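You operate a simulated robot arm through the tools that you are given. There is no shell and no other tool.

You are at the controls of a simulated robot arm. One attempt, no reset.

Task
Put things in order on the top of the yellow bench. At the end: the tall green grit cup stands where the grey dust tin stood; the blue gauge block stands where the silver blue banded housing stood; the grey dust tin is in the green bin (marked "STOCK"); the silver blue banded housing stands where the tall green grit cup stood; whatever was shut is shut again. Leave all else as you found it, and nothing knocked over.

The check looks at the end state, three seconds after you hand in, the way a careful person would. Anything else that was tipped, shoved, dropped, spilled or broken makes it a failure.

Robot
A 6-joint arm with a two-finger parallel gripper, fixed in place. Base frame: the origin is at the foot of the arm, x ahead of it, y to its left, z up; the work surface is at about z = 0. Lengths are in m, angles in degrees, forces in N, time in s.
With the tool pointing down near the work surface it reaches from about 0.18 to 0.46 m from the base axis. Its first joint turns from -70.0 to 70.0 degrees. Payload 1.9 kg.
Tool frame: the origin (TCP) lies between the finger pads and is the grasp point; the fingertips stand 0.023 m ahead of it; z points along the fingers, y is the line along which they close. Largest opening 0.094 m; finger width 0.038, thickness 0.01; the body of the gripper, 0.054 by 0.096 m, starts 0.039 m behind the TCP.
Orientation is told as [roll, pitch, yaw] about the base's x, y, z axes, in that order, counted from this pose: with the fingers straight down and closing along the base's y, the tool's x points along the base's -x, its y along +y and its z along -z.

Tools
- The arm moves only by the tool apply_moves. Its argument "increments" is a list of rows, each a list of 7 numbers: the shift along the tool's x, y, z in m, then the turn, a rotation vector about the tool's x, y, z in rad, then the opening, from 0 (shut) to 1 (fully open). In form: [[dx, dy, dz, rx, ry, rz, fingers], ...]. A call has 1 to 20 rows; each row is the pose to reach, as a shift and turn from the pose commanded when the call began, along the tool's axes at that moment. Rows are played at 5 a second. More than 0.05 m and 8.6 degrees between two rows, or a gripper value outside its range, and nothing of the call is played. Where a pose cannot be reached the arm comes as near as it can. A force on the tool above 40 N (or 10 N above the force at the start of the call, whichever is more), or a blocked arm, ends the call early, and 0.2 s more pass. The fingers move at their own pace (about 0.108 m/s each) and stop on an object; they squeeze with about 38 N. The grip force told is the motor's: it shows also when the fingers shut on nothing. Time passes only in rows, and 0.2 s behind the last, so rows that repeat a pose let the fingers close. It gives the time, the measured TCP pose, the force on the tool (base axes), the opening and the grip force at its end, in the units of the frame above (readings bear some noise), with the torque about the TCP (base axes, N m) and any sound that the robot's microphone picked up.
- Cameras (640 x 400 px; columns grow to the right, rows downward): "scene" is fixed at [0.0708, 0.3252, 0.4274]; the picture's right is [-0.60, -0.80, 0.00], its down [-0.42, 0.32, -0.85] and it looks along [0.68, -0.51, -0.53] (base axes); focal length 214 px, centre (320, 200). "wrist" rides on the gripper at [0.086, 0.016, -0.074] in the tool frame; the picture's right is [-0.18, 0.98, 0.00], its down [-0.58, -0.11, -0.81] and it looks along [-0.79, -0.15, 0.59] (tool axes); focal length 243 px, centre (320, 200). There is no depth. A picture from a camera that has moved, and an enlarged one, comes with that camera's place and axes in the base frame and with its lens.
- camera(camera): a new picture of that camera. It takes no simulated time.
- inspect(camera, box): a new picture of the part [left, top, right, bottom] of that camera's present view, enlarged. It takes no simulated time.
- job_done(): hands the job in; it is judged then, once.

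Places have to be worked out from the pictures, the camera data and where the tool is seen. Open the gripper and draw the arm clear of the work before you hand the job in, unless the task says otherwise.

The tools are called after "Request:" by a JSON object that holds its "fn" and its "kwargs". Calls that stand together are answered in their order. apply_moves: Moves the arm, as the interface text tells. Its arguments: {"type":"object","properties":{"increments":{"type":"array","items":{"type":"array","items":{"type":"number"}}}},"required":["increments"]} The other tools are called the same way: camera (camera) takes a picture; inspect (camera, box) takes an enlarged picture of a part of a camera's view; job_done () hands the job in.

At the start:

```text
clock: 0.0
ee_pos: [0.289, 0.083, 0.3176]
ee_rot: [0.1, -0.1, 0.2]
contact_force: [-1.0, 0.5, 0.0]
wrist_torque: [0.02, 0.01, -0.04]
gripper_width: 0.094
gripper_force: 0.1
```

scene: 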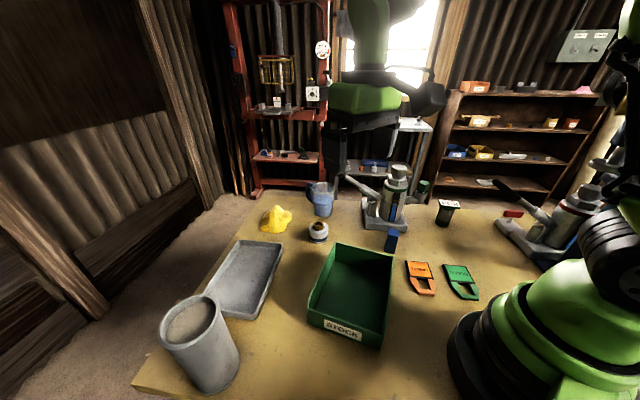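
wrist: 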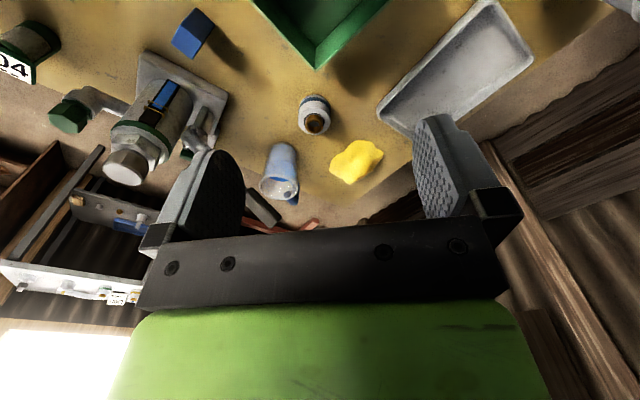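

I begin by looking closely at both views to identify the objects on the bench.

Request:
{"fn": "inspect", "kwargs": {"camera": "scene", "box": [240, 140, 480, 290]}}

Request:
{"fn": "inspect", "kwargs": {"camera": "scene", "box": [130, 200, 450, 400]}}

Request:
{"fn": "inspect", "kwargs": {"camera": "wrist", "box": [0, 0, 420, 262]}}

Request:
{"fn": "inspect", "kwargs": {"camera": "scene", "box": [400, 140, 640, 290]}}

```text
2.67 times, centred on (360, 215) of scene
camera zoom: at [0.0708, 0.3252, 0.4274], right [-0.6, -0.8, 0.0], down [-0.42, 0.32, -0.85], along [0.68, -0.51, -0.53], focal length 572 px, centre (213, 160)
```

zoom: 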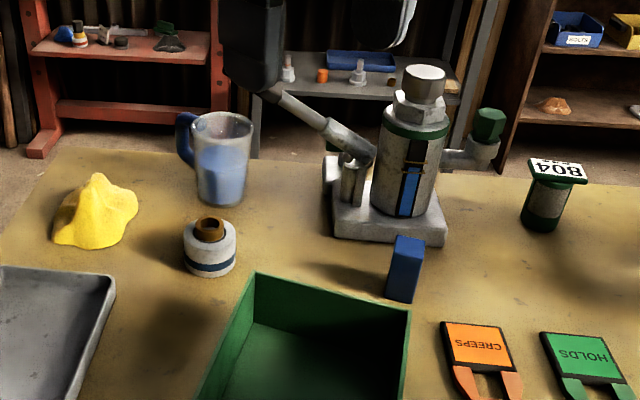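

```text
2.00 times, centred on (290, 300) of scene
camera zoom: at [0.0708, 0.3252, 0.4274], right [-0.6, -0.8, 0.0], down [-0.42, 0.32, -0.85], along [0.68, -0.51, -0.53], focal length 429 px, centre (380, 0)
```

zoom: 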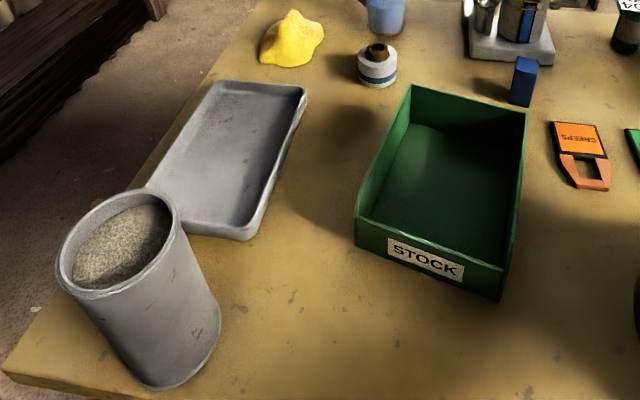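

```text
1.52 times, centred on (210, 131) of wrist
camera zoom: at [0.2024, 0.0996, 0.3918], right [0.18, 0.98, 0.0], down [0.58, -0.11, 0.81], along [0.79, -0.15, -0.59], focal length 370 px, centre (488, 305)
```

zoom: 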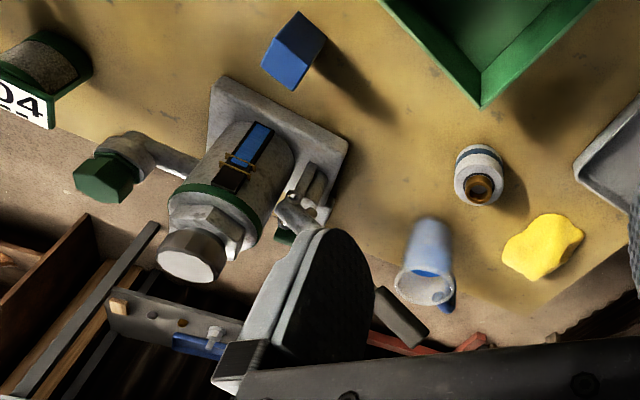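

```text
2.67 times, centred on (520, 215) of scene
camera zoom: at [0.0708, 0.3252, 0.4274], right [-0.6, -0.8, 0.0], down [-0.42, 0.32, -0.85], along [0.68, -0.51, -0.53], focal length 572 px, centre (-213, 160)
```

zoom: 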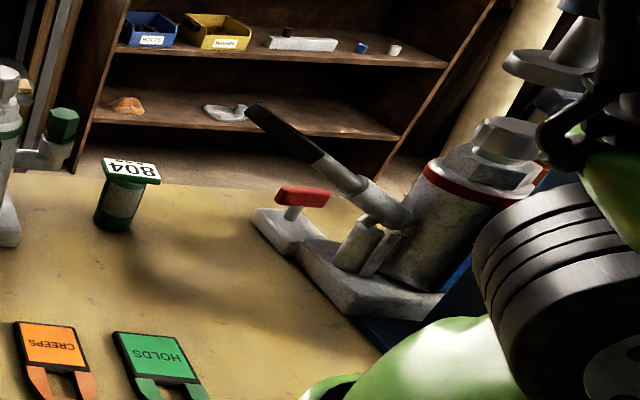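

The candidates are: a grey tin at about (0.295, 0.37), a small silver blue-banded part at about (0.45, 0.045), a blue block at about (0.296, -0.086), and a green "804" object at about (0.275, -0.32). I'll move the wrist camera, staying high, toward the 804 object to see what it really is.

Request:
{"fn": "apply_moves", "kwargs": {"increments": [[0.0135, -0.035, 0, 0, 0, 0.105, 1], [0.027, -0.07, 0, 0, 0, 0.21, 1], [0.0405, -0.105, 0.0, 0, 0, 0.315, 1], [0.054, -0.14, 0, 0, 0, 0.42, 1], [0.0675, -0.175, 0.015, 0, 0, 0.525, 1], [0.081, -0.21, 0.03, 0, 0, 0.63, 1], [0.0945, -0.245, 0.05, 0, 0, 0.735, 1], [0.108, -0.28, 0.065, 0, 0, 0.84, 1]]}}

Request:
{"fn": "camera", "kwargs": {"camera": "wrist"}}

Request:
{"fn": "camera", "kwargs": {"camera": "scene"}}

```text
clock: 1.8
ee_pos: [0.1814, -0.2007, 0.2508]
ee_rot: [0.0, 0.0, -48.2]
contact_force: [-0.1, -0.5, -1.3]
wrist_torque: [0.01, 0.0, 0.02]
gripper_width: 0.094
gripper_force: 0.0
```

```text
taken
camera wrist: at [0.1341, -0.1239, 0.3248], right [0.86, 0.52, 0.0], down [0.31, -0.51, 0.81], along [0.42, -0.69, -0.59], focal length 243 px, centre (320, 200)
```

wrist: 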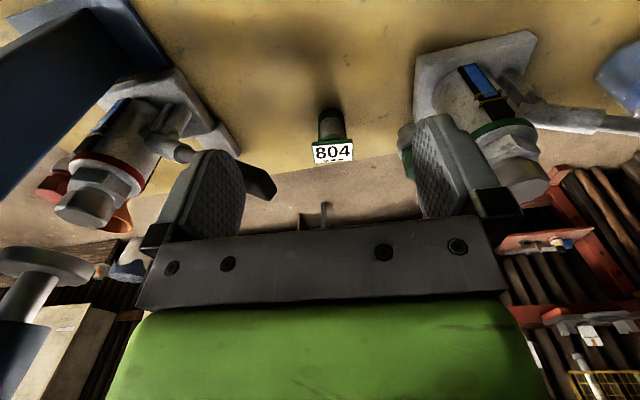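

```text
taken
```

scene: 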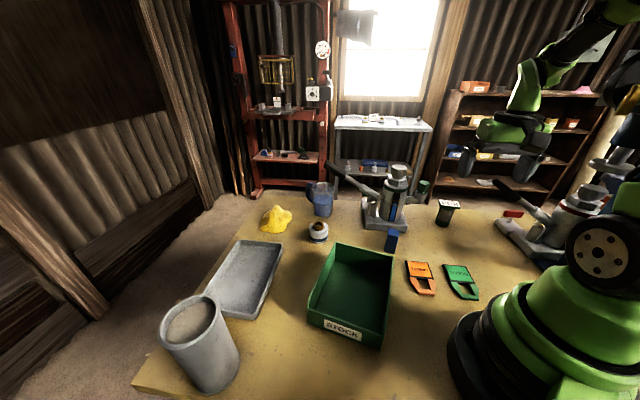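

Request:
{"fn": "inspect", "kwargs": {"camera": "wrist", "box": [280, 80, 390, 180]}}

Request:
{"fn": "inspect", "kwargs": {"camera": "scene", "box": [400, 180, 480, 240]}}

Request:
{"fn": "inspect", "kwargs": {"camera": "scene", "box": [290, 170, 420, 260]}}

Request:
{"fn": "inspect", "kwargs": {"camera": "scene", "box": [360, 150, 440, 210]}}

```text
4.00 times, centred on (335, 130) of wrist
camera zoom: at [0.1341, -0.1239, 0.3248], right [0.86, 0.52, 0.0], down [0.31, -0.51, 0.81], along [0.42, -0.69, -0.59], focal length 970 px, centre (260, 480)
```

zoom: 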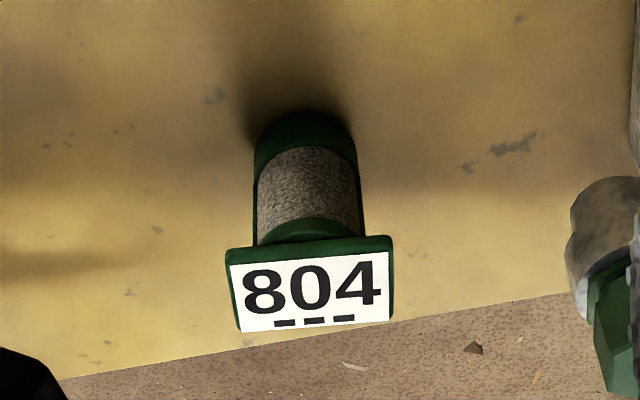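

```text
6.67 times, centred on (440, 210) of scene
camera zoom: at [0.0708, 0.3252, 0.4274], right [-0.6, -0.8, 0.0], down [-0.42, 0.32, -0.85], along [0.68, -0.51, -0.53], focal length 1430 px, centre (-480, 133)
```

zoom: 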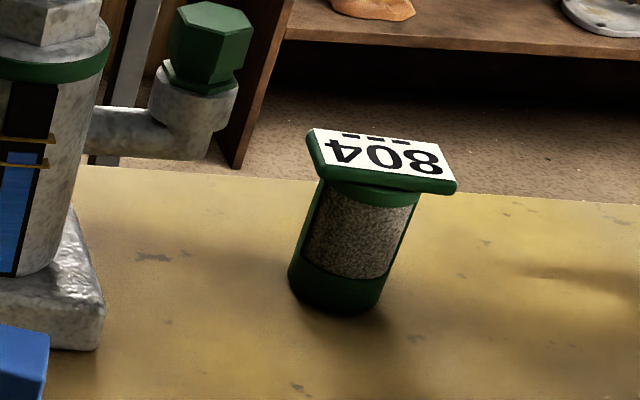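

```text
4.44 times, centred on (355, 215) of scene
camera zoom: at [0.0708, 0.3252, 0.4274], right [-0.6, -0.8, 0.0], down [-0.42, 0.32, -0.85], along [0.68, -0.51, -0.53], focal length 953 px, centre (164, 133)
```

zoom: 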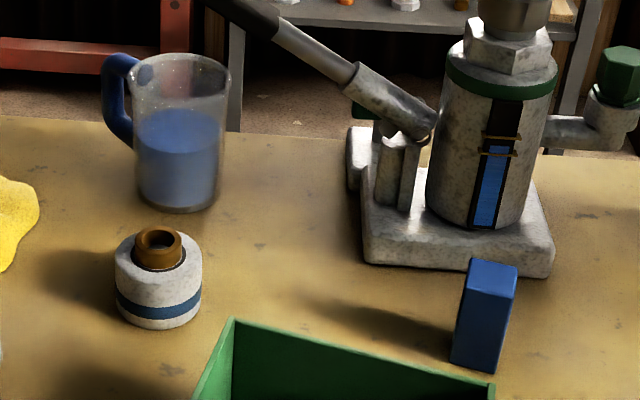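

```text
6.67 times, centred on (400, 180) of scene
camera zoom: at [0.0708, 0.3252, 0.4274], right [-0.6, -0.8, 0.0], down [-0.42, 0.32, -0.85], along [0.68, -0.51, -0.53], focal length 1430 px, centre (-213, 333)
```

zoom: 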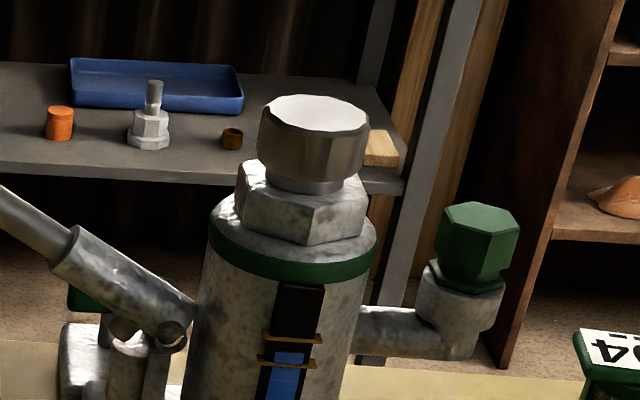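

The 804 object is a green cylinder of about 4 cm diameter filled with grit, with a number plate on top. I take it to be the tall green grit cup, at about (0.27, -0.313). Next I go over the middle of the bench at height to view the bin, block and housing.

Request:
{"fn": "apply_moves", "kwargs": {"increments": [[0.014, 0.0345, -0.02, 0, 0, -0.14, 1], [0.028, 0.069, -0.04, 0, 0, -0.28, 1], [0.042, 0.1036, -0.06, 0, 0, -0.42, 1], [0.056, 0.1382, -0.07, 0, 0, -0.56, 1], [0.07, 0.1727, -0.08, 0, 0, -0.7, 1], [0.0839, 0.2073, -0.09, 0, 0, -0.841, 1]]}}

Request:
{"fn": "camera", "kwargs": {"camera": "wrist"}}

```text
clock: 3.2
ee_pos: [0.2813, 0.0028, 0.3395]
ee_rot: [0.1, 0.1, 0.2]
contact_force: [-0.1, 0.4, -0.1]
wrist_torque: [-0.03, 0.02, -0.01]
gripper_width: 0.0944
gripper_force: 0.0
```

```text
taken
camera wrist: at [0.1936, 0.0189, 0.4142], right [0.18, 0.98, 0.0], down [0.58, -0.11, 0.81], along [0.79, -0.14, -0.59], focal length 243 px, centre (320, 200)
```

wrist: 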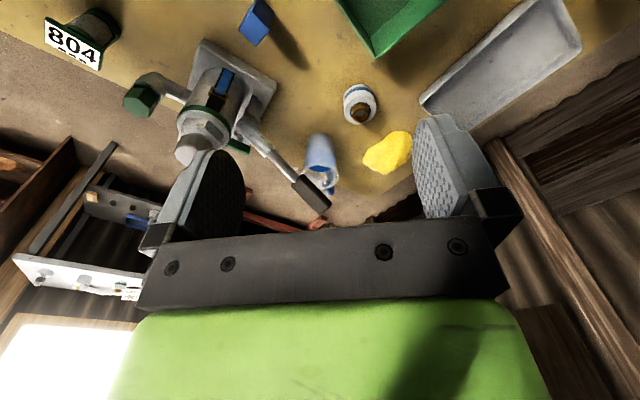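

The view shows the jack with its handle pointing toward the mug, with the block and housing both reachable. I'll enlarge it to measure, then carry on to the left to view the tin.

Request:
{"fn": "inspect", "kwargs": {"camera": "wrist", "box": [230, 0, 470, 150]}}

Request:
{"fn": "inspect", "kwargs": {"camera": "wrist", "box": [20, 0, 260, 150]}}

Request:
{"fn": "apply_moves", "kwargs": {"increments": [[-0.005, 0.04, 0.0, 0, 0, -0.145, 1], [0.01, 0.08, 0.0, 0, 0, -0.29, 1], [0.035, 0.118, 0.0, 0, 0, -0.435, 1], [0.062, 0.15, 0.0, 0, 0, -0.58, 1], [0.09, 0.178, 0.0, 0, 0, -0.725, 1], [0.115, 0.2, 0.0, 0, 0, -0.87, 1]]}}

Request:
{"fn": "camera", "kwargs": {"camera": "wrist"}}

```text
2.67 times, centred on (350, 75) of wrist
camera zoom: at [0.1936, 0.0189, 0.4142], right [0.18, 0.98, 0.0], down [0.58, -0.11, 0.81], along [0.79, -0.14, -0.59], focal length 647 px, centre (240, 533)
```

zoom: 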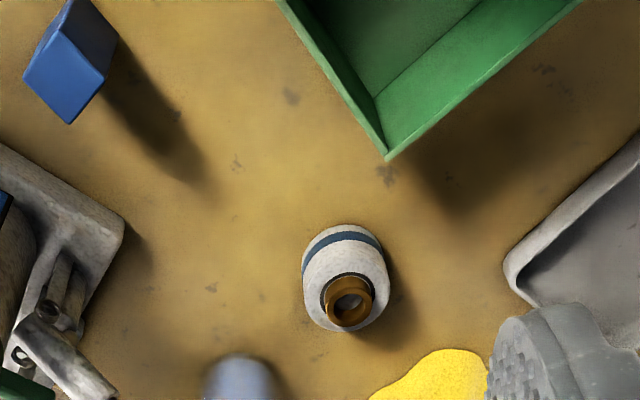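

```text
2.67 times, centred on (140, 75) of wrist
camera zoom: at [0.1936, 0.0189, 0.4142], right [0.18, 0.98, 0.0], down [0.58, -0.11, 0.81], along [0.79, -0.14, -0.59], focal length 647 px, centre (800, 533)
```

zoom: 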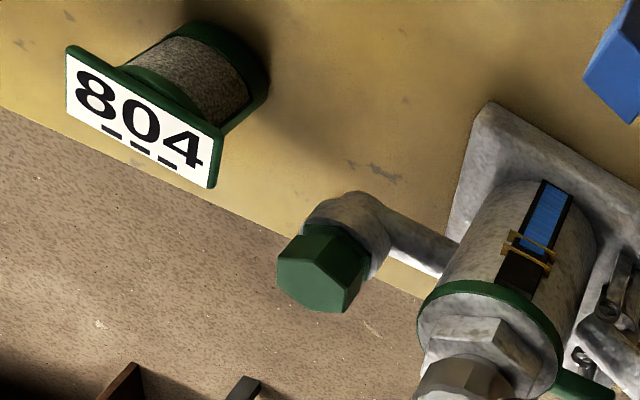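

```text
clock: 4.6
ee_pos: [0.1639, 0.201, 0.3411]
ee_rot: [0.0, -0.1, 49.9]
contact_force: [-0.1, -0.3, -0.2]
wrist_torque: [0.03, 0.01, 0.03]
gripper_width: 0.0938
gripper_force: 0.2
```

```text
taken
camera wrist: at [0.0959, 0.1456, 0.4149], right [-0.64, 0.77, 0.0], down [0.46, 0.37, 0.81], along [0.62, 0.51, -0.59], focal length 243 px, centre (320, 200)
```

wrist: 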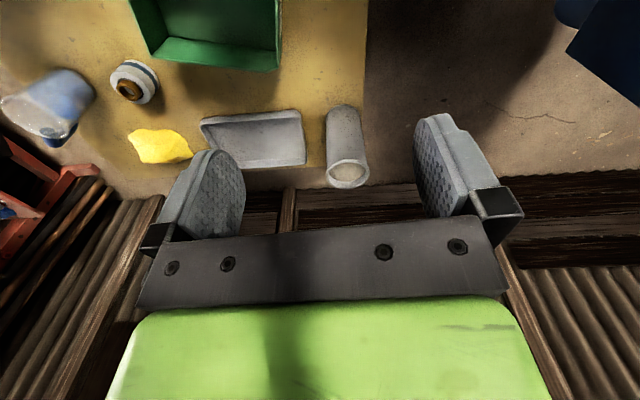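

The tin is now in view. I'll enlarge it, along with the tray next to it, and the bin in the scene view.

Request:
{"fn": "inspect", "kwargs": {"camera": "wrist", "box": [270, 80, 430, 200]}}

Request:
{"fn": "inspect", "kwargs": {"camera": "wrist", "box": [90, 0, 330, 150]}}

Request:
{"fn": "inspect", "kwargs": {"camera": "scene", "box": [130, 280, 270, 400]}}

Request:
{"fn": "inspect", "kwargs": {"camera": "scene", "box": [290, 230, 410, 360]}}

```text
3.33 times, centred on (350, 140) of wrist
camera zoom: at [0.0959, 0.1456, 0.4149], right [-0.64, 0.77, 0.0], down [0.46, 0.37, 0.81], along [0.62, 0.51, -0.59], focal length 809 px, centre (220, 400)
```

zoom: 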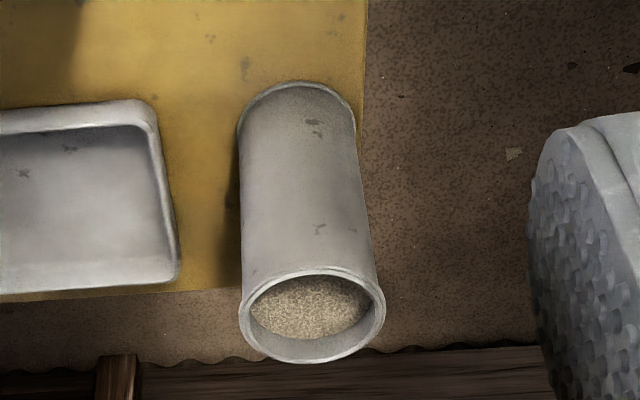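

```text
2.67 times, centred on (210, 75) of wrist
camera zoom: at [0.0959, 0.1456, 0.4149], right [-0.64, 0.77, 0.0], down [0.46, 0.37, 0.81], along [0.62, 0.51, -0.59], focal length 647 px, centre (613, 533)
```

zoom: 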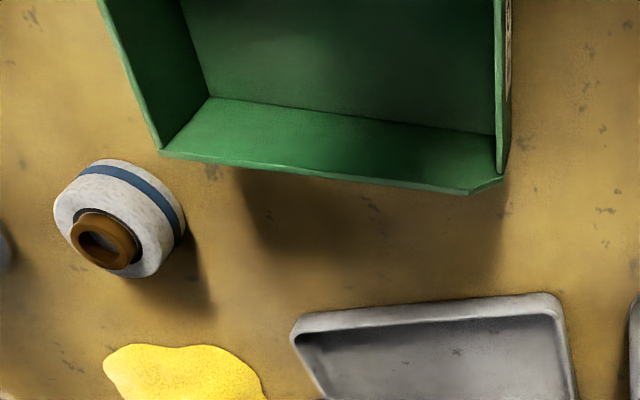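

```text
3.33 times, centred on (200, 340) of scene
camera zoom: at [0.0709, 0.3252, 0.4274], right [-0.6, -0.8, 0.0], down [-0.42, 0.32, -0.85], along [0.68, -0.51, -0.53], focal length 715 px, centre (720, -267)
```

zoom: 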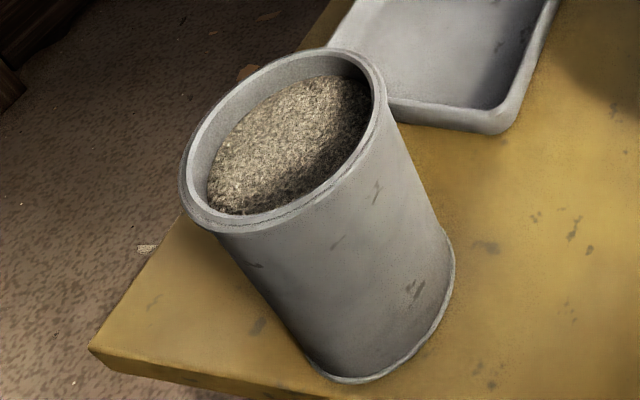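

```text
3.08 times, centred on (350, 295) of scene
camera zoom: at [0.0709, 0.3252, 0.4274], right [-0.6, -0.8, 0.0], down [-0.42, 0.32, -0.85], along [0.68, -0.51, -0.53], focal length 660 px, centre (228, -92)
```

zoom: 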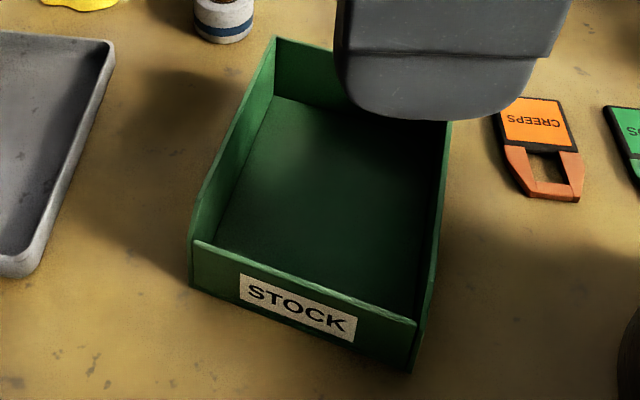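

The tin is about 7 cm in diameter, about 15 cm tall, open, full of dust, and centred near (0.291, 0.369). I'll approach it partway at height, fingers open, and check its alignment in the wrist view.

Request:
{"fn": "apply_moves", "kwargs": {"increments": [[-0.03, 0.002, 0.025, 0, 0, -0.01, 1], [-0.06, 0.003, 0.05, 0, 0, -0.02, 1], [-0.09, 0.005, 0.08, 0, 0, -0.03, 1], [-0.12, 0.006, 0.105, 0, 0, -0.037, 1], [-0.12, 0.006, 0.105, 0, 0, -0.037, 1]]}}

Request:
{"fn": "camera", "kwargs": {"camera": "wrist"}}

Request:
{"fn": "camera", "kwargs": {"camera": "scene"}}

```text
clock: 5.8
ee_pos: [0.2377, 0.2994, 0.2341]
ee_rot: [0.1, -0.1, 51.9]
contact_force: [0.6, 0.4, 0.2]
wrist_torque: [0.01, -0.01, -0.01]
gripper_width: 0.0939
gripper_force: 0.0
```

```text
taken
camera wrist: at [0.1701, 0.2417, 0.3076], right [-0.66, 0.75, 0.0], down [0.44, 0.39, 0.81], along [0.61, 0.53, -0.59], focal length 243 px, centre (320, 200)
```

wrist: 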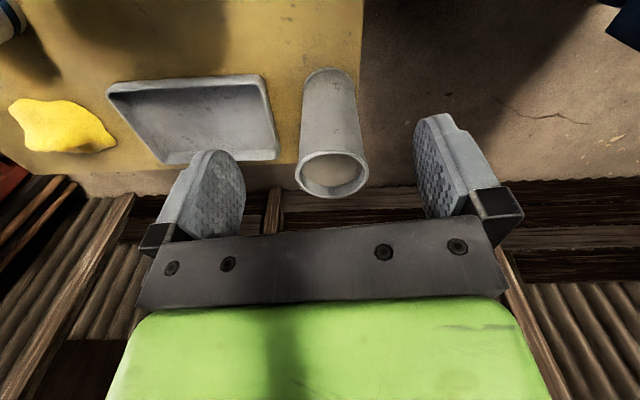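

```text
taken
```

scene: 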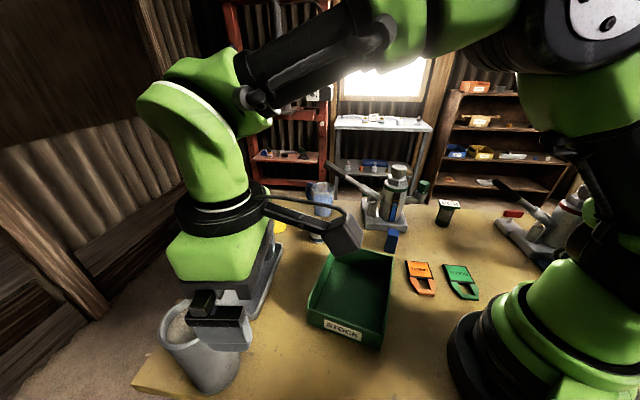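

Request:
{"fn": "inspect", "kwargs": {"camera": "wrist", "box": [260, 50, 420, 210]}}

Request:
{"fn": "inspect", "kwargs": {"camera": "scene", "box": [130, 270, 290, 400]}}

```text
2.50 times, centred on (340, 130) of wrist
camera zoom: at [0.1701, 0.2417, 0.3076], right [-0.66, 0.75, 0.0], down [0.44, 0.39, 0.81], along [0.61, 0.53, -0.59], focal length 606 px, centre (270, 375)
```

zoom: 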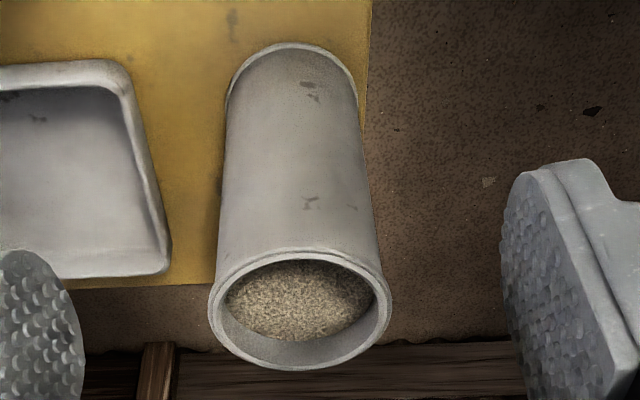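

```text
3.08 times, centred on (210, 335) of scene
camera zoom: at [0.0708, 0.3252, 0.4274], right [-0.6, -0.8, 0.0], down [-0.42, 0.32, -0.85], along [0.68, -0.51, -0.53], focal length 660 px, centre (658, -215)
```

zoom: 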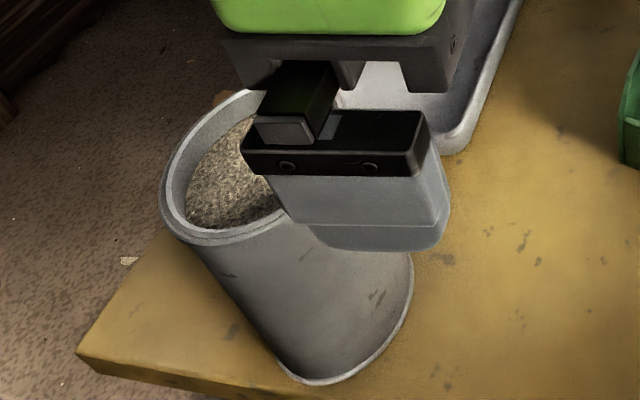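

The tin lies straight out along the arm at about (0.292, 0.367), with its rim at about z = 0.15. I move out over it at z ≈ 0.22 and check the centring before going down.

Request:
{"fn": "apply_moves", "kwargs": {"increments": [[-0.03, 0, 0.0, 0, 0, 0, 1], [-0.06, 0, 0.005, 0, 0, 0, 1], [-0.085, 0, 0.01, 0, 0, 0, 1], [-0.085, 0, 0.01, 0, 0, 0, 1]]}}

Request:
{"fn": "camera", "kwargs": {"camera": "wrist"}}

Request:
{"fn": "inspect", "kwargs": {"camera": "scene", "box": [110, 240, 290, 400]}}

```text
clock: 6.8
ee_pos: [0.2749, 0.3552, 0.2193]
ee_rot: [0.0, 0.0, 52.1]
contact_force: [-0.7, 0.2, -0.6]
wrist_torque: [0.0, 0.04, 0.02]
gripper_width: 0.0941
gripper_force: 0.0
out of reach, approached as far as the arm can: row 3, 4
```

```text
taken
camera wrist: at [0.2084, 0.2977, 0.2942], right [-0.66, 0.75, 0.0], down [0.44, 0.39, 0.81], along [0.6, 0.53, -0.59], focal length 243 px, centre (320, 200)
```

wrist: 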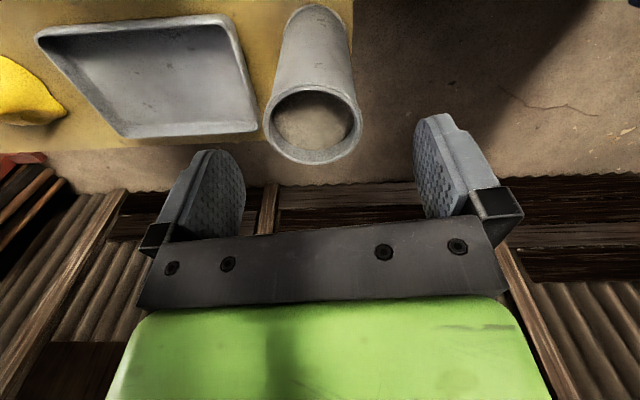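

```text
2.50 times, centred on (200, 320) of scene
camera zoom: at [0.0708, 0.3252, 0.4274], right [-0.6, -0.8, 0.0], down [-0.42, 0.32, -0.85], along [0.68, -0.51, -0.53], focal length 536 px, centre (620, -100)
```

zoom: 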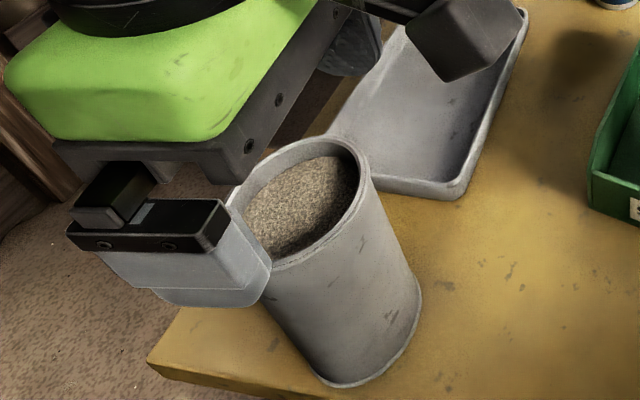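

Straight down, the arm stops about 2 cm short at this height. The tin measures at about (0.291, 0.364), so I back off slightly and tilt the fingers about 8° outward to gain reach, then check the readings.

Request:
{"fn": "apply_moves", "kwargs": {"increments": [[0.03, 0, 0, 0, -0.07, 0, 1], [0.03, 0, 0, 0, -0.14, 0, 1], [0.03, 0, 0, 0, -0.14, 0, 1]]}}

```text
clock: 7.6
ee_pos: [0.2818, 0.371, 0.2414]
ee_rot: [0.0, -8.1, 52.2]
contact_force: [0.0, -1.1, 1.3]
wrist_torque: [0.0, 0.02, 0.0]
gripper_width: 0.0938
gripper_force: 0.0
out of reach, approached as far as the arm can: row 1, 2, 3
```

That ended further out and higher than I intended, still flagged out of reach. I'll look at the arm's posture before moving again.

Request:
{"fn": "camera", "kwargs": {"camera": "scene"}}

Request:
{"fn": "camera", "kwargs": {"camera": "wrist"}}

```text
taken
```

scene: 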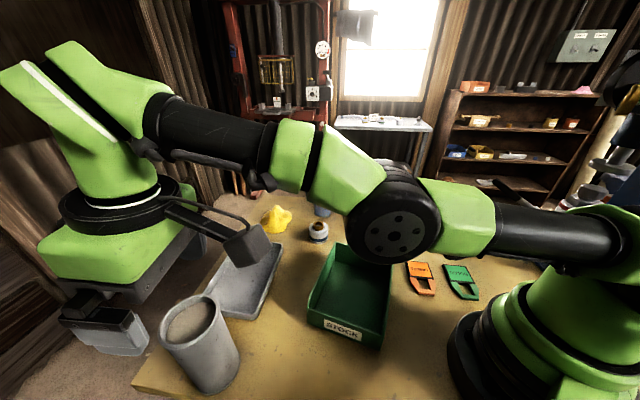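

```text
taken
camera wrist: at [0.2095, 0.305, 0.3043], right [-0.66, 0.75, 0.03], down [0.37, 0.3, 0.88], along [0.65, 0.59, -0.47], focal length 243 px, centre (320, 200)
```

wrist: 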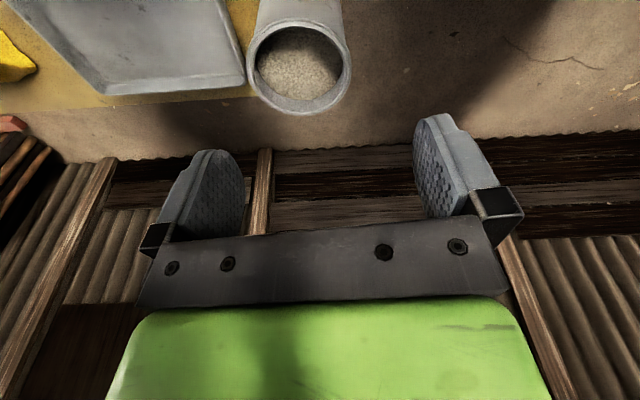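

The elbow is fully straight, so the arm sits in a stretched singular posture. I retract it horizontally toward the base, keeping height, to get the elbow bent again.

Request:
{"fn": "apply_moves", "kwargs": {"increments": [[0.025, 0, -0.0035, 0, 0, 0, 1], [0.05, 0, -0.007, 0, 0, 0, 1], [0.075, 0, -0.0105, 0, 0, 0, 1], [0.1, 0, -0.014, 0, 0, 0, 1], [0.1, 0, -0.014, 0, 0, 0, 1]]}}

```text
clock: 8.8
ee_pos: [0.2791, 0.3676, 0.2515]
ee_rot: [0.1, -8.1, 52.0]
contact_force: [0.9, -0.6, -0.3]
wrist_torque: [0.02, 0.01, 0.02]
gripper_width: 0.0938
gripper_force: 0.1
out of reach, approached as far as the arm can: row 1, 2, 3, 4, 5
```

The reading confirms the arm is stuck at full stretch. A downward command should flex the elbow the right way, and the tips stay above the rim (z ≈ 0.228 now), so I try 5 cm down in small steps.

Request:
{"fn": "apply_moves", "kwargs": {"increments": [[0.0014, 0, 0.01, 0, 0, 0, 1], [0.0028, 0, 0.02, 0, 0, 0, 1], [0.0042, 0, 0.03, 0, 0, 0, 1]]}}

```text
clock: 9.6
ee_pos: [0.2843, 0.3753, 0.2252]
ee_rot: [-0.1, -8.0, 52.1]
contact_force: [0.7, -0.4, -0.3]
wrist_torque: [-0.02, -0.01, 0.0]
gripper_width: 0.094
gripper_force: 0.1
out of reach, approached as far as the arm can: row 2, 3
```

It slid along the stretch limit to r ≈ 0.471, z ≈ 0.225. I command a point clearly inside and lower and hold it for several rows, so the elbow has time to bend; the tips stay above the rim.

Request:
{"fn": "apply_moves", "kwargs": {"increments": [[0.0275, 0, 0.016, 0, 0, 0, 1], [0.0551, 0, 0.0325, 0, 0, 0, 1], [0.0551, 0, 0.0325, 0, 0, 0, 1], [0.0551, 0, 0.0325, 0, 0, 0, 1], [0.0551, 0, 0.0325, 0, 0, 0, 1], [0.0551, 0, 0.0325, 0, 0, 0, 1]]}}

```text
clock: 11.0
ee_pos: [0.2861, 0.3774, 0.2062]
ee_rot: [0.0, -8.0, 51.9]
contact_force: [-0.5, -0.5, 0.0]
wrist_torque: [-0.01, 0.03, -0.01]
gripper_width: 0.0941
gripper_force: 0.0
out of reach, approached as far as the arm can: row 1, 2, 3, 4, 5, 6
```

Still locked straight. I raise the arm along its limit to draw it up and inward, well clear of the tin; there I have room for a larger downward move to bend the elbow.

Request:
{"fn": "apply_moves", "kwargs": {"increments": [[0.0195, 0, -0.0406, 0, 0, 0, 1], [0.039, 0, -0.0813, 0, 0, 0, 1], [0.0585, 0, -0.122, 0, 0, 0, 1], [0.078, 0, -0.1626, 0, 0, 0, 1], [0.078, 0, -0.1626, 0, 0, 0, 1]]}}

```text
clock: 12.0
ee_pos: [0.2463, 0.3214, 0.369]
ee_rot: [-3.1, -7.7, 51.3]
contact_force: [84.8, 155.8, -91.0]
wrist_torque: [-5.07, -0.3, -5.34]
gripper_width: 0.0939
gripper_force: 0.1
out of reach, approached as far as the arm can: row 1, 2, 3, 4
stopped in row 4: the force on the tool passed its limit at 527 N (the readings are from after the stop); the commanded pose is now the measured one
```

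The tool hit something hard (527 N) on the way up, so I stop and look at both views before doing anything else.

Request:
{"fn": "camera", "kwargs": {"camera": "scene"}}

Request:
{"fn": "camera", "kwargs": {"camera": "wrist"}}

```text
taken
```

scene: 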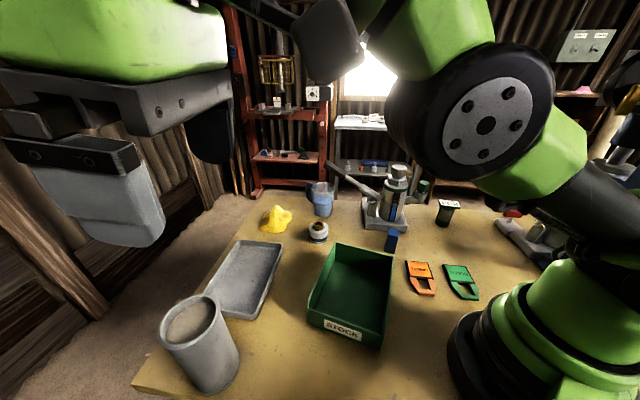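

```text
taken
camera wrist: at [0.1702, 0.2596, 0.43], right [-0.65, 0.76, -0.03], down [0.34, 0.32, 0.88], along [0.68, 0.56, -0.47], focal length 243 px, centre (320, 200)
```

wrist: 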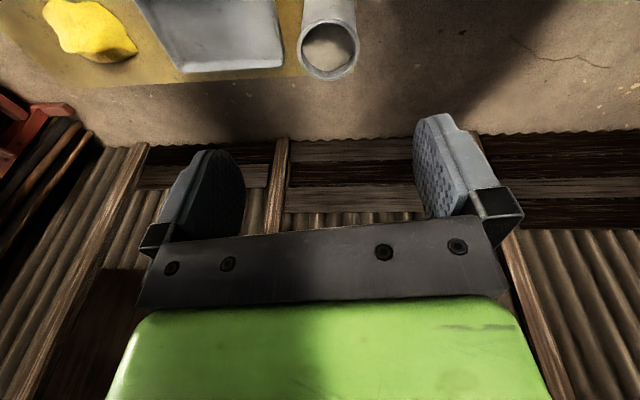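

The bench objects look untouched; the jolt seems to have come from the elbow snapping out of its straight posture. I hold still with a null move to see if the force persists.

Request:
{"fn": "apply_moves", "kwargs": {"increments": [[0, 0, 0, 0, 0, 0, 1], [0, 0, 0, 0, 0, 0, 1]]}}

Request:
{"fn": "camera", "kwargs": {"camera": "scene"}}

```text
clock: 12.6
ee_pos: [0.2455, 0.3208, 0.3695]
ee_rot: [-3.1, -7.6, 51.3]
contact_force: [89.9, 164.2, -74.8]
wrist_torque: [-6.99, 1.33, -5.49]
gripper_width: 0.094
gripper_force: 0.0
```

```text
taken
```

scene: 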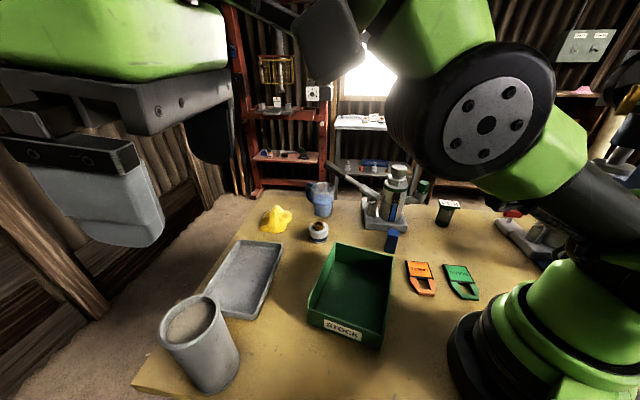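

The force persists: at this posture the wrist camera on the tool is pressing on the straight forearm, which is a self-contact and not a bench object. I move down and inward to separate them and fold the elbow.

Request:
{"fn": "apply_moves", "kwargs": {"increments": [[0.0225, 0, 0.0272, 0, 0, 0, 1], [0.0451, 0, 0.0544, 0, 0, 0, 1], [0.0676, 0, 0.0816, 0, 0, 0, 1], [0.0902, 0, 0.1088, 0, 0, 0, 1], [0.0902, 0, 0.1088, 0, 0, 0, 1]]}}

Request:
{"fn": "camera", "kwargs": {"camera": "scene"}}

```text
clock: 13.8
ee_pos: [0.2453, 0.3213, 0.3702]
ee_rot: [-2.8, -7.7, 51.1]
contact_force: [78.7, 159.8, -70.6]
wrist_torque: [-7.24, 0.86, -6.23]
gripper_width: 0.0941
gripper_force: 0.0
out of reach, approached as far as the arm can: row 1, 2, 3, 4, 5
```

```text
taken
```

scene: 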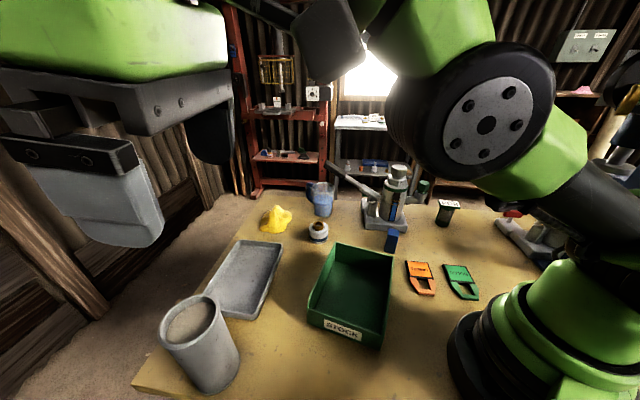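

No motion at all, so the solver is pinned on the wrong side of the stretched elbow. I go outward and down along the limit instead, back the way it came, to release the self-contact.

Request:
{"fn": "apply_moves", "kwargs": {"increments": [[-0.0105, 0, 0.0215, 0, 0, 0, 1], [-0.021, 0, 0.043, 0, 0, 0, 1], [-0.0316, 0, 0.0647, 0, 0, 0, 1], [-0.0316, 0, 0.0647, 0, 0, 0, 1]]}}

Request:
{"fn": "camera", "kwargs": {"camera": "scene"}}

```text
clock: 14.8
ee_pos: [0.2653, 0.3521, 0.3083]
ee_rot: [-2.6, -7.8, 51.7]
contact_force: [-0.9, 0.5, 0.8]
wrist_torque: [-0.01, -0.01, 0.0]
gripper_width: 0.0941
gripper_force: 0.1
out of reach, approached as far as the arm can: row 3
```

```text
taken
```

scene: 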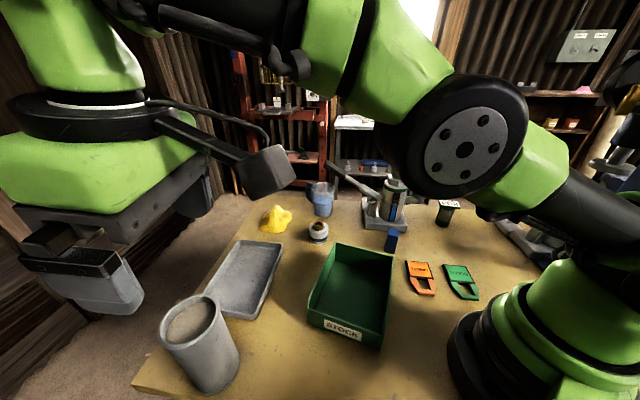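

Contact is released and the readings are back to zero. Now I try a mostly downward, slightly inward move with the tips still well above the tin, to see whether the elbow bends.

Request:
{"fn": "apply_moves", "kwargs": {"increments": [[0.0134, 0, 0.025, 0, 0, 0, 1], [0.0268, 0, 0.05, 0, 0, 0, 1], [0.0403, 0, 0.0752, 0, 0, 0, 1], [0.0403, 0, 0.0752, 0, 0, 0, 1], [0.0403, 0, 0.0752, 0, 0, 0, 1]]}}

Request:
{"fn": "camera", "kwargs": {"camera": "scene"}}

```text
clock: 16.0
ee_pos: [0.253, 0.3282, 0.2299]
ee_rot: [-2.9, -7.6, 51.8]
contact_force: [0.2, -0.1, 0.4]
wrist_torque: [-0.02, 0.01, 0.01]
gripper_width: 0.0938
gripper_force: 0.1
```

```text
taken
```

scene: 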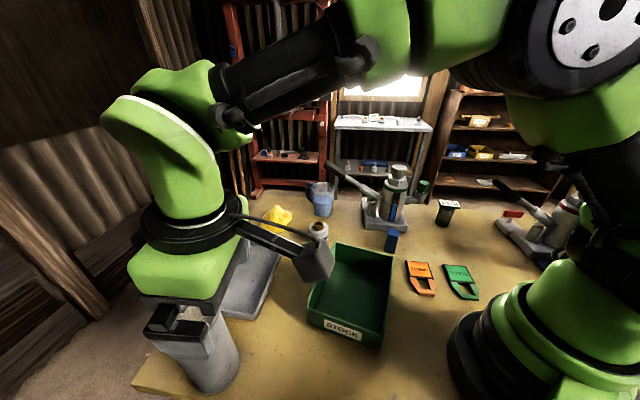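

The elbow is bent again and everything is at rest; from now on I stay well inside the reach limit. I level out the roll and set a 15° outward tilt here at r ≈ 0.414, then remeasure the tin.

Request:
{"fn": "apply_moves", "kwargs": {"increments": [[0, 0, 0, -0.025, -0.065, 0.003, 1], [0, 0, 0, -0.0506, -0.129, 0.007, 1], [0, 0, 0, -0.0506, -0.129, 0.007, 1]]}}

Request:
{"fn": "camera", "kwargs": {"camera": "wrist"}}

Request:
{"fn": "inspect", "kwargs": {"camera": "wrist", "box": [220, 0, 420, 150]}}

```text
clock: 16.8
ee_pos: [0.2511, 0.3295, 0.2293]
ee_rot: [0.1, -15.0, 51.6]
contact_force: [-0.4, 0.1, -0.3]
wrist_torque: [0.01, -0.02, 0.0]
gripper_width: 0.0939
gripper_force: 0.0
```

```text
taken
camera wrist: at [0.1741, 0.259, 0.2788], right [-0.66, 0.75, 0.05], down [0.31, 0.21, 0.93], along [0.69, 0.63, -0.37], focal length 243 px, centre (320, 200)
```

wrist: 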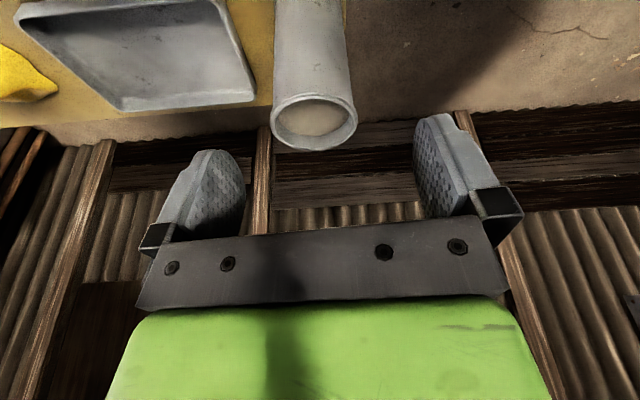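

```text
2.67 times, centred on (320, 75) of wrist
camera zoom: at [0.1741, 0.259, 0.2788], right [-0.66, 0.75, 0.05], down [0.31, 0.21, 0.93], along [0.69, 0.63, -0.37], focal length 647 px, centre (320, 533)
```

zoom: 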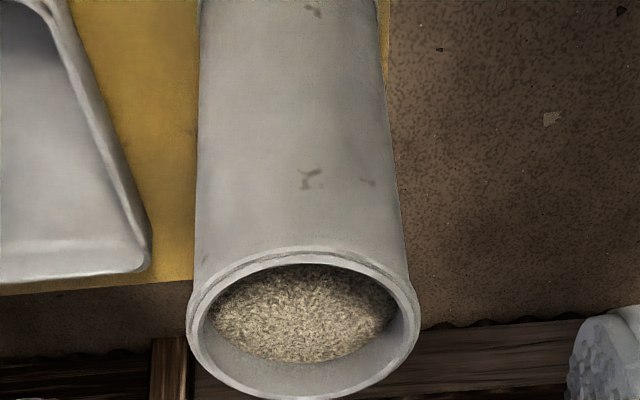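

The tin measures (0.290, 0.364) again, so I move out 5 cm and 1 cm sideways at the same height, with margin to the reach limit. Then I check alignment.

Request:
{"fn": "apply_moves", "kwargs": {"increments": [[-0.016, -0.003, 0.0043, 0, 0, 0, 1], [-0.032, -0.0065, 0.0086, 0, 0, 0, 1], [-0.0483, -0.0095, 0.013, 0, 0, 0, 1], [-0.0483, -0.0095, 0.013, 0, 0, 0, 1]]}}

Request:
{"fn": "camera", "kwargs": {"camera": "wrist"}}

Request:
{"fn": "inspect", "kwargs": {"camera": "scene", "box": [80, 220, 290, 400]}}

```text
clock: 17.8
ee_pos: [0.2911, 0.3633, 0.2308]
ee_rot: [0.0, -15.1, 51.7]
contact_force: [-0.2, -0.4, 0.4]
wrist_torque: [0.02, -0.01, 0.0]
gripper_width: 0.0939
gripper_force: 0.1
```

```text
taken
camera wrist: at [0.2136, 0.2935, 0.28], right [-0.66, 0.75, 0.05], down [0.31, 0.21, 0.93], along [0.69, 0.63, -0.37], focal length 243 px, centre (320, 200)
```

wrist: 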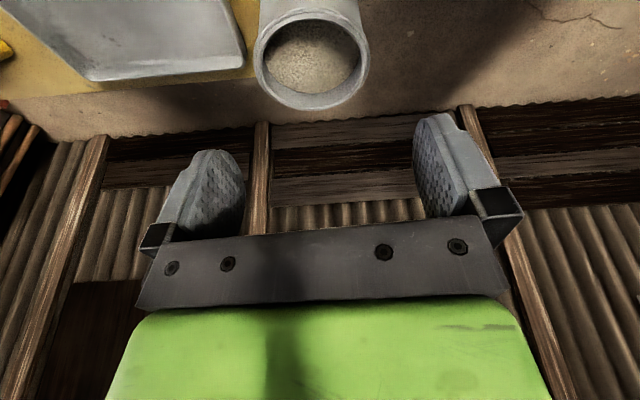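

```text
2.22 times, centred on (185, 310) of scene
camera zoom: at [0.0708, 0.3252, 0.4274], right [-0.6, -0.8, 0.0], down [-0.42, 0.32, -0.85], along [0.68, -0.51, -0.53], focal length 477 px, centre (620, -44)
```

zoom: 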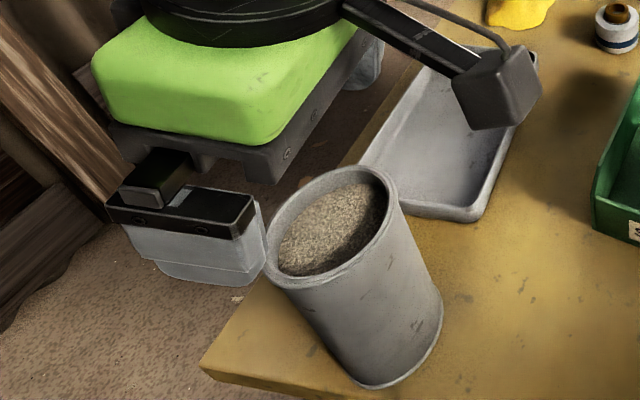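

The rim centre computes to (0.2896, 0.3621), within 2 mm of the TCP. I descend 10 cm straight down so the fingers straddle the upper part of the tin.

Request:
{"fn": "apply_moves", "kwargs": {"increments": [[0.0055, 0, 0.019, 0, 0, 0, 1], [0.011, 0, 0.038, 0, 0, 0, 1], [0.0166, 0, 0.0577, 0, 0, 0, 1], [0.0222, 0, 0.0769, 0, 0, 0, 1], [0.0278, 0, 0.0961, 0, 0, 0, 1], [0.0278, 0, 0.0961, 0, 0, 0, 1]]}}

Request:
{"fn": "camera", "kwargs": {"camera": "wrist"}}

Request:
{"fn": "inspect", "kwargs": {"camera": "scene", "box": [80, 220, 290, 400]}}

```text
clock: 19.2
ee_pos: [0.2921, 0.3598, 0.1273]
ee_rot: [0.2, -15.0, 51.6]
contact_force: [0.1, -0.2, 0.2]
wrist_torque: [-0.04, 0.03, 0.03]
gripper_width: 0.0942
gripper_force: 0.0
```

```text
taken
camera wrist: at [0.214, 0.2903, 0.1775], right [-0.66, 0.75, 0.05], down [0.31, 0.21, 0.93], along [0.69, 0.63, -0.37], focal length 243 px, centre (320, 200)
```

wrist: 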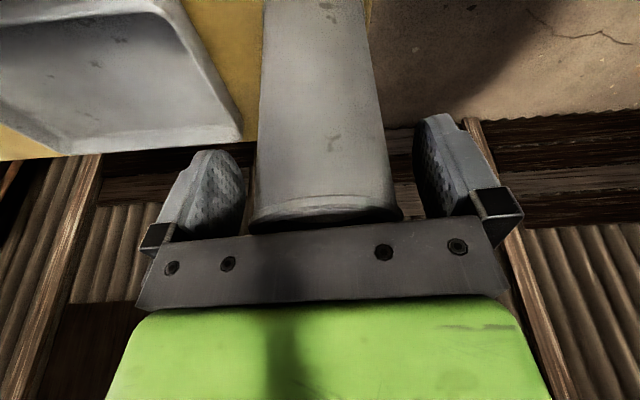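

```text
2.22 times, centred on (185, 310) of scene
camera zoom: at [0.0708, 0.3252, 0.4274], right [-0.6, -0.8, 0.0], down [-0.42, 0.32, -0.85], along [0.68, -0.51, -0.53], focal length 477 px, centre (620, -44)
```

zoom: 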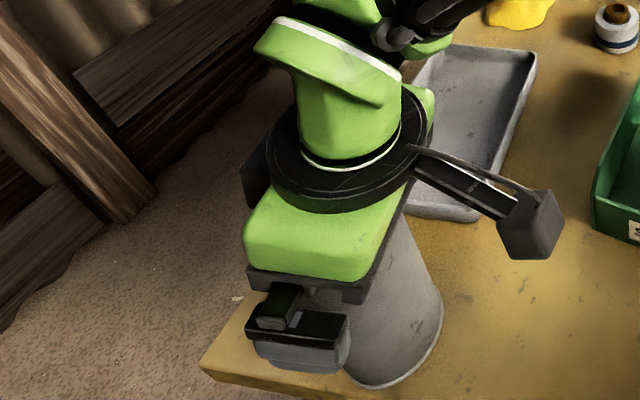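

The tin is centred between the fingers with the rim just under the palm. I close the gripper on it and hold.

Request:
{"fn": "apply_moves", "kwargs": {"increments": [[0, 0, 0, 0, 0, 0, 0], [0, 0, 0, 0, 0, 0, 0], [0, 0, 0, 0, 0, 0, 0], [0, 0, 0, 0, 0, 0, 0]]}}

Request:
{"fn": "camera", "kwargs": {"camera": "wrist"}}

```text
clock: 20.2
ee_pos: [0.2905, 0.3598, 0.1292]
ee_rot: [0.1, -15.0, 51.6]
contact_force: [0.5, -0.3, 0.0]
wrist_torque: [-0.07, -0.06, -0.01]
gripper_width: 0.0709
gripper_force: 38.3
```

```text
taken
camera wrist: at [0.214, 0.2903, 0.1777], right [-0.66, 0.75, 0.05], down [0.31, 0.21, 0.93], along [0.69, 0.63, -0.37], focal length 243 px, centre (320, 200)
```

wrist: 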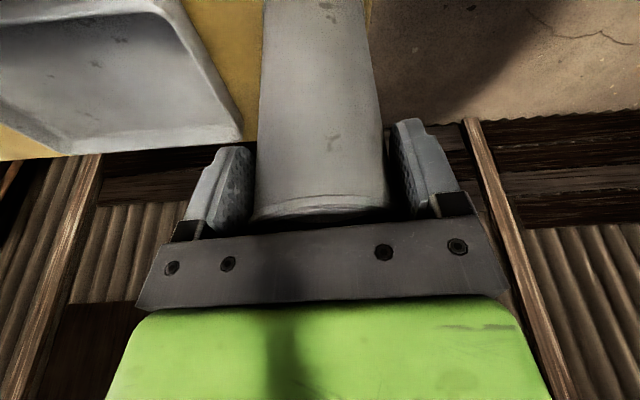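

The tin is held at 71 mm width. I lift it a little first to check weight and grip.

Request:
{"fn": "apply_moves", "kwargs": {"increments": [[-0.0026, 0, -0.0097, 0, 0, 0, 0], [-0.0052, 0, -0.0193, 0, 0, 0, 0], [-0.0052, 0, -0.0193, 0, 0, 0, 0]]}}

Request:
{"fn": "inspect", "kwargs": {"camera": "scene", "box": [80, 220, 290, 400]}}

```text
clock: 21.0
ee_pos: [0.2888, 0.3626, 0.1479]
ee_rot: [0.0, -14.9, 51.6]
contact_force: [0.2, 0.7, -5.7]
wrist_torque: [-0.05, 0.04, -0.01]
gripper_width: 0.0706
gripper_force: 38.0
```

```text
2.22 times, centred on (185, 310) of scene
camera zoom: at [0.0709, 0.3252, 0.4274], right [-0.6, -0.8, 0.0], down [-0.42, 0.32, -0.85], along [0.68, -0.51, -0.53], focal length 477 px, centre (620, -44)
```

zoom: 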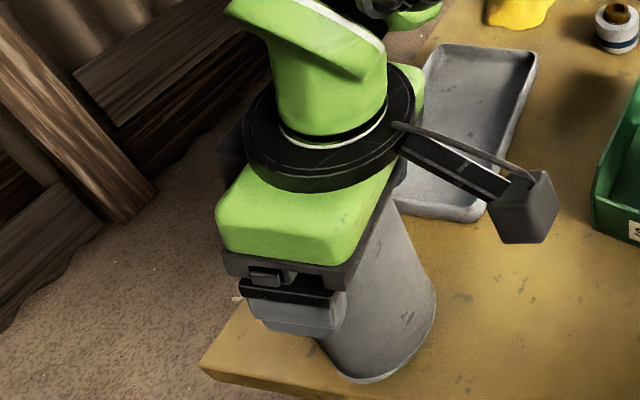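

The tin is lifted, upright and about 0.58 kg. I raise it another 8 cm to clear the bin walls.

Request:
{"fn": "apply_moves", "kwargs": {"increments": [[-0.0052, 0, -0.0193, 0, 0, 0, 0], [-0.0104, 0, -0.0386, 0, 0, 0, 0], [-0.0155, 0, -0.058, 0, 0, 0, 0], [-0.0207, 0, -0.0773, 0, 0, 0, 0], [-0.0207, 0, -0.0773, 0, 0, 0, 0]]}}

```text
clock: 22.2
ee_pos: [0.2884, 0.3624, 0.2287]
ee_rot: [0.1, -15.0, 51.6]
contact_force: [0.2, 0.7, -4.5]
wrist_torque: [-0.03, 0.04, 0.0]
gripper_width: 0.0707
gripper_force: 38.1
```

Now I carry the tin at constant height across to above the bin centre (0.257, 0.099), turning the tool with the arm so the tilt stays radial.

Request:
{"fn": "apply_moves", "kwargs": {"increments": [[0.0109, -0.007, -0.0029, 0.0069, 0, 0.0257, 0], [0.0327, -0.0208, -0.0088, 0.0207, 0, 0.0771, 0], [0.0567, -0.0361, -0.0152, 0.0358, 0, 0.1336, 0], [0.0807, -0.0514, -0.0216, 0.051, 0, 0.1902, 0], [0.1048, -0.0667, -0.0281, 0.0661, 0, 0.2467, 0], [0.1288, -0.082, -0.0345, 0.0813, 0, 0.3033, 0], [0.1528, -0.0973, -0.041, 0.0965, 0, 0.3598, 0], [0.1768, -0.1126, -0.0474, 0.1116, 0, 0.4163, 0], [0.2008, -0.1279, -0.0538, 0.1268, 0, 0.4729, 0], [0.2129, -0.1355, -0.057, 0.1344, 0, 0.5012, 0], [0.2183, -0.139, -0.0585, 0.1378, 0, 0.514, 0], [0.2183, -0.139, -0.0585, 0.1378, 0, 0.514, 0]]}}

Request:
{"fn": "camera", "kwargs": {"camera": "scene"}}

Request:
{"fn": "camera", "kwargs": {"camera": "wrist"}}

```text
clock: 24.8
ee_pos: [0.2562, 0.0964, 0.231]
ee_rot: [0.0, -14.9, 21.1]
contact_force: [0.4, -0.1, -4.3]
wrist_torque: [-0.04, 0.04, 0.01]
gripper_width: 0.0704
gripper_force: 38.0
```

```text
taken
```

scene: 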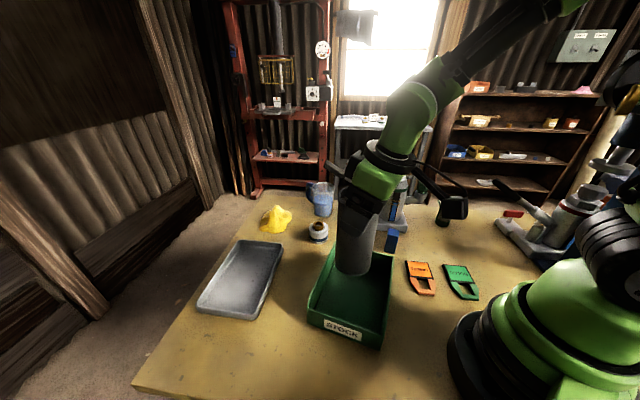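

```text
taken
camera wrist: at [0.1543, 0.0748, 0.2808], right [-0.19, 0.98, 0.05], down [0.37, 0.03, 0.93], along [0.91, 0.19, -0.37], focal length 243 px, centre (320, 200)
```

wrist: 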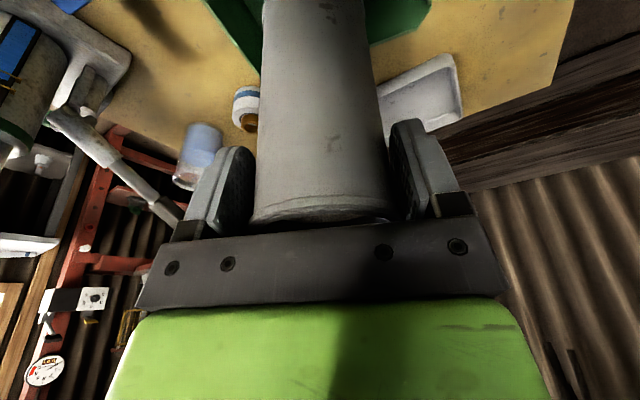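

The tin hangs upright over the bin. I enlarge to check where its base sits relative to the walls before lowering.

Request:
{"fn": "inspect", "kwargs": {"camera": "scene", "box": [290, 180, 420, 350]}}

Request:
{"fn": "inspect", "kwargs": {"camera": "wrist", "box": [180, 0, 460, 175]}}

```text
2.35 times, centred on (355, 265) of scene
camera zoom: at [0.0709, 0.3252, 0.4274], right [-0.6, -0.8, 0.0], down [-0.42, 0.32, -0.85], along [0.68, -0.51, -0.53], focal length 505 px, centre (238, 47)
```

zoom: 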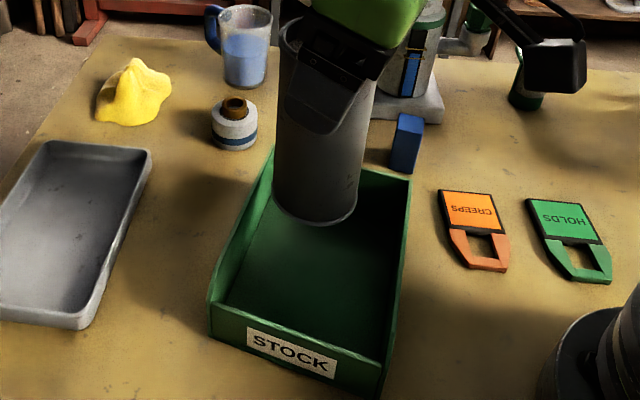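

```text
2.29 times, centred on (320, 88) of wrist
camera zoom: at [0.1543, 0.0748, 0.2808], right [-0.19, 0.98, 0.05], down [0.37, 0.03, 0.93], along [0.91, 0.19, -0.37], focal length 555 px, centre (320, 457)
```

zoom: 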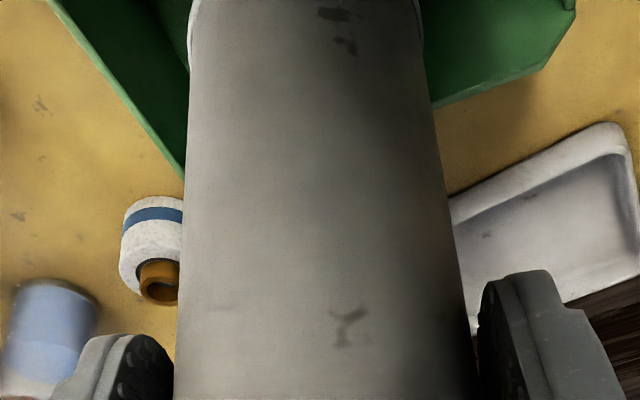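

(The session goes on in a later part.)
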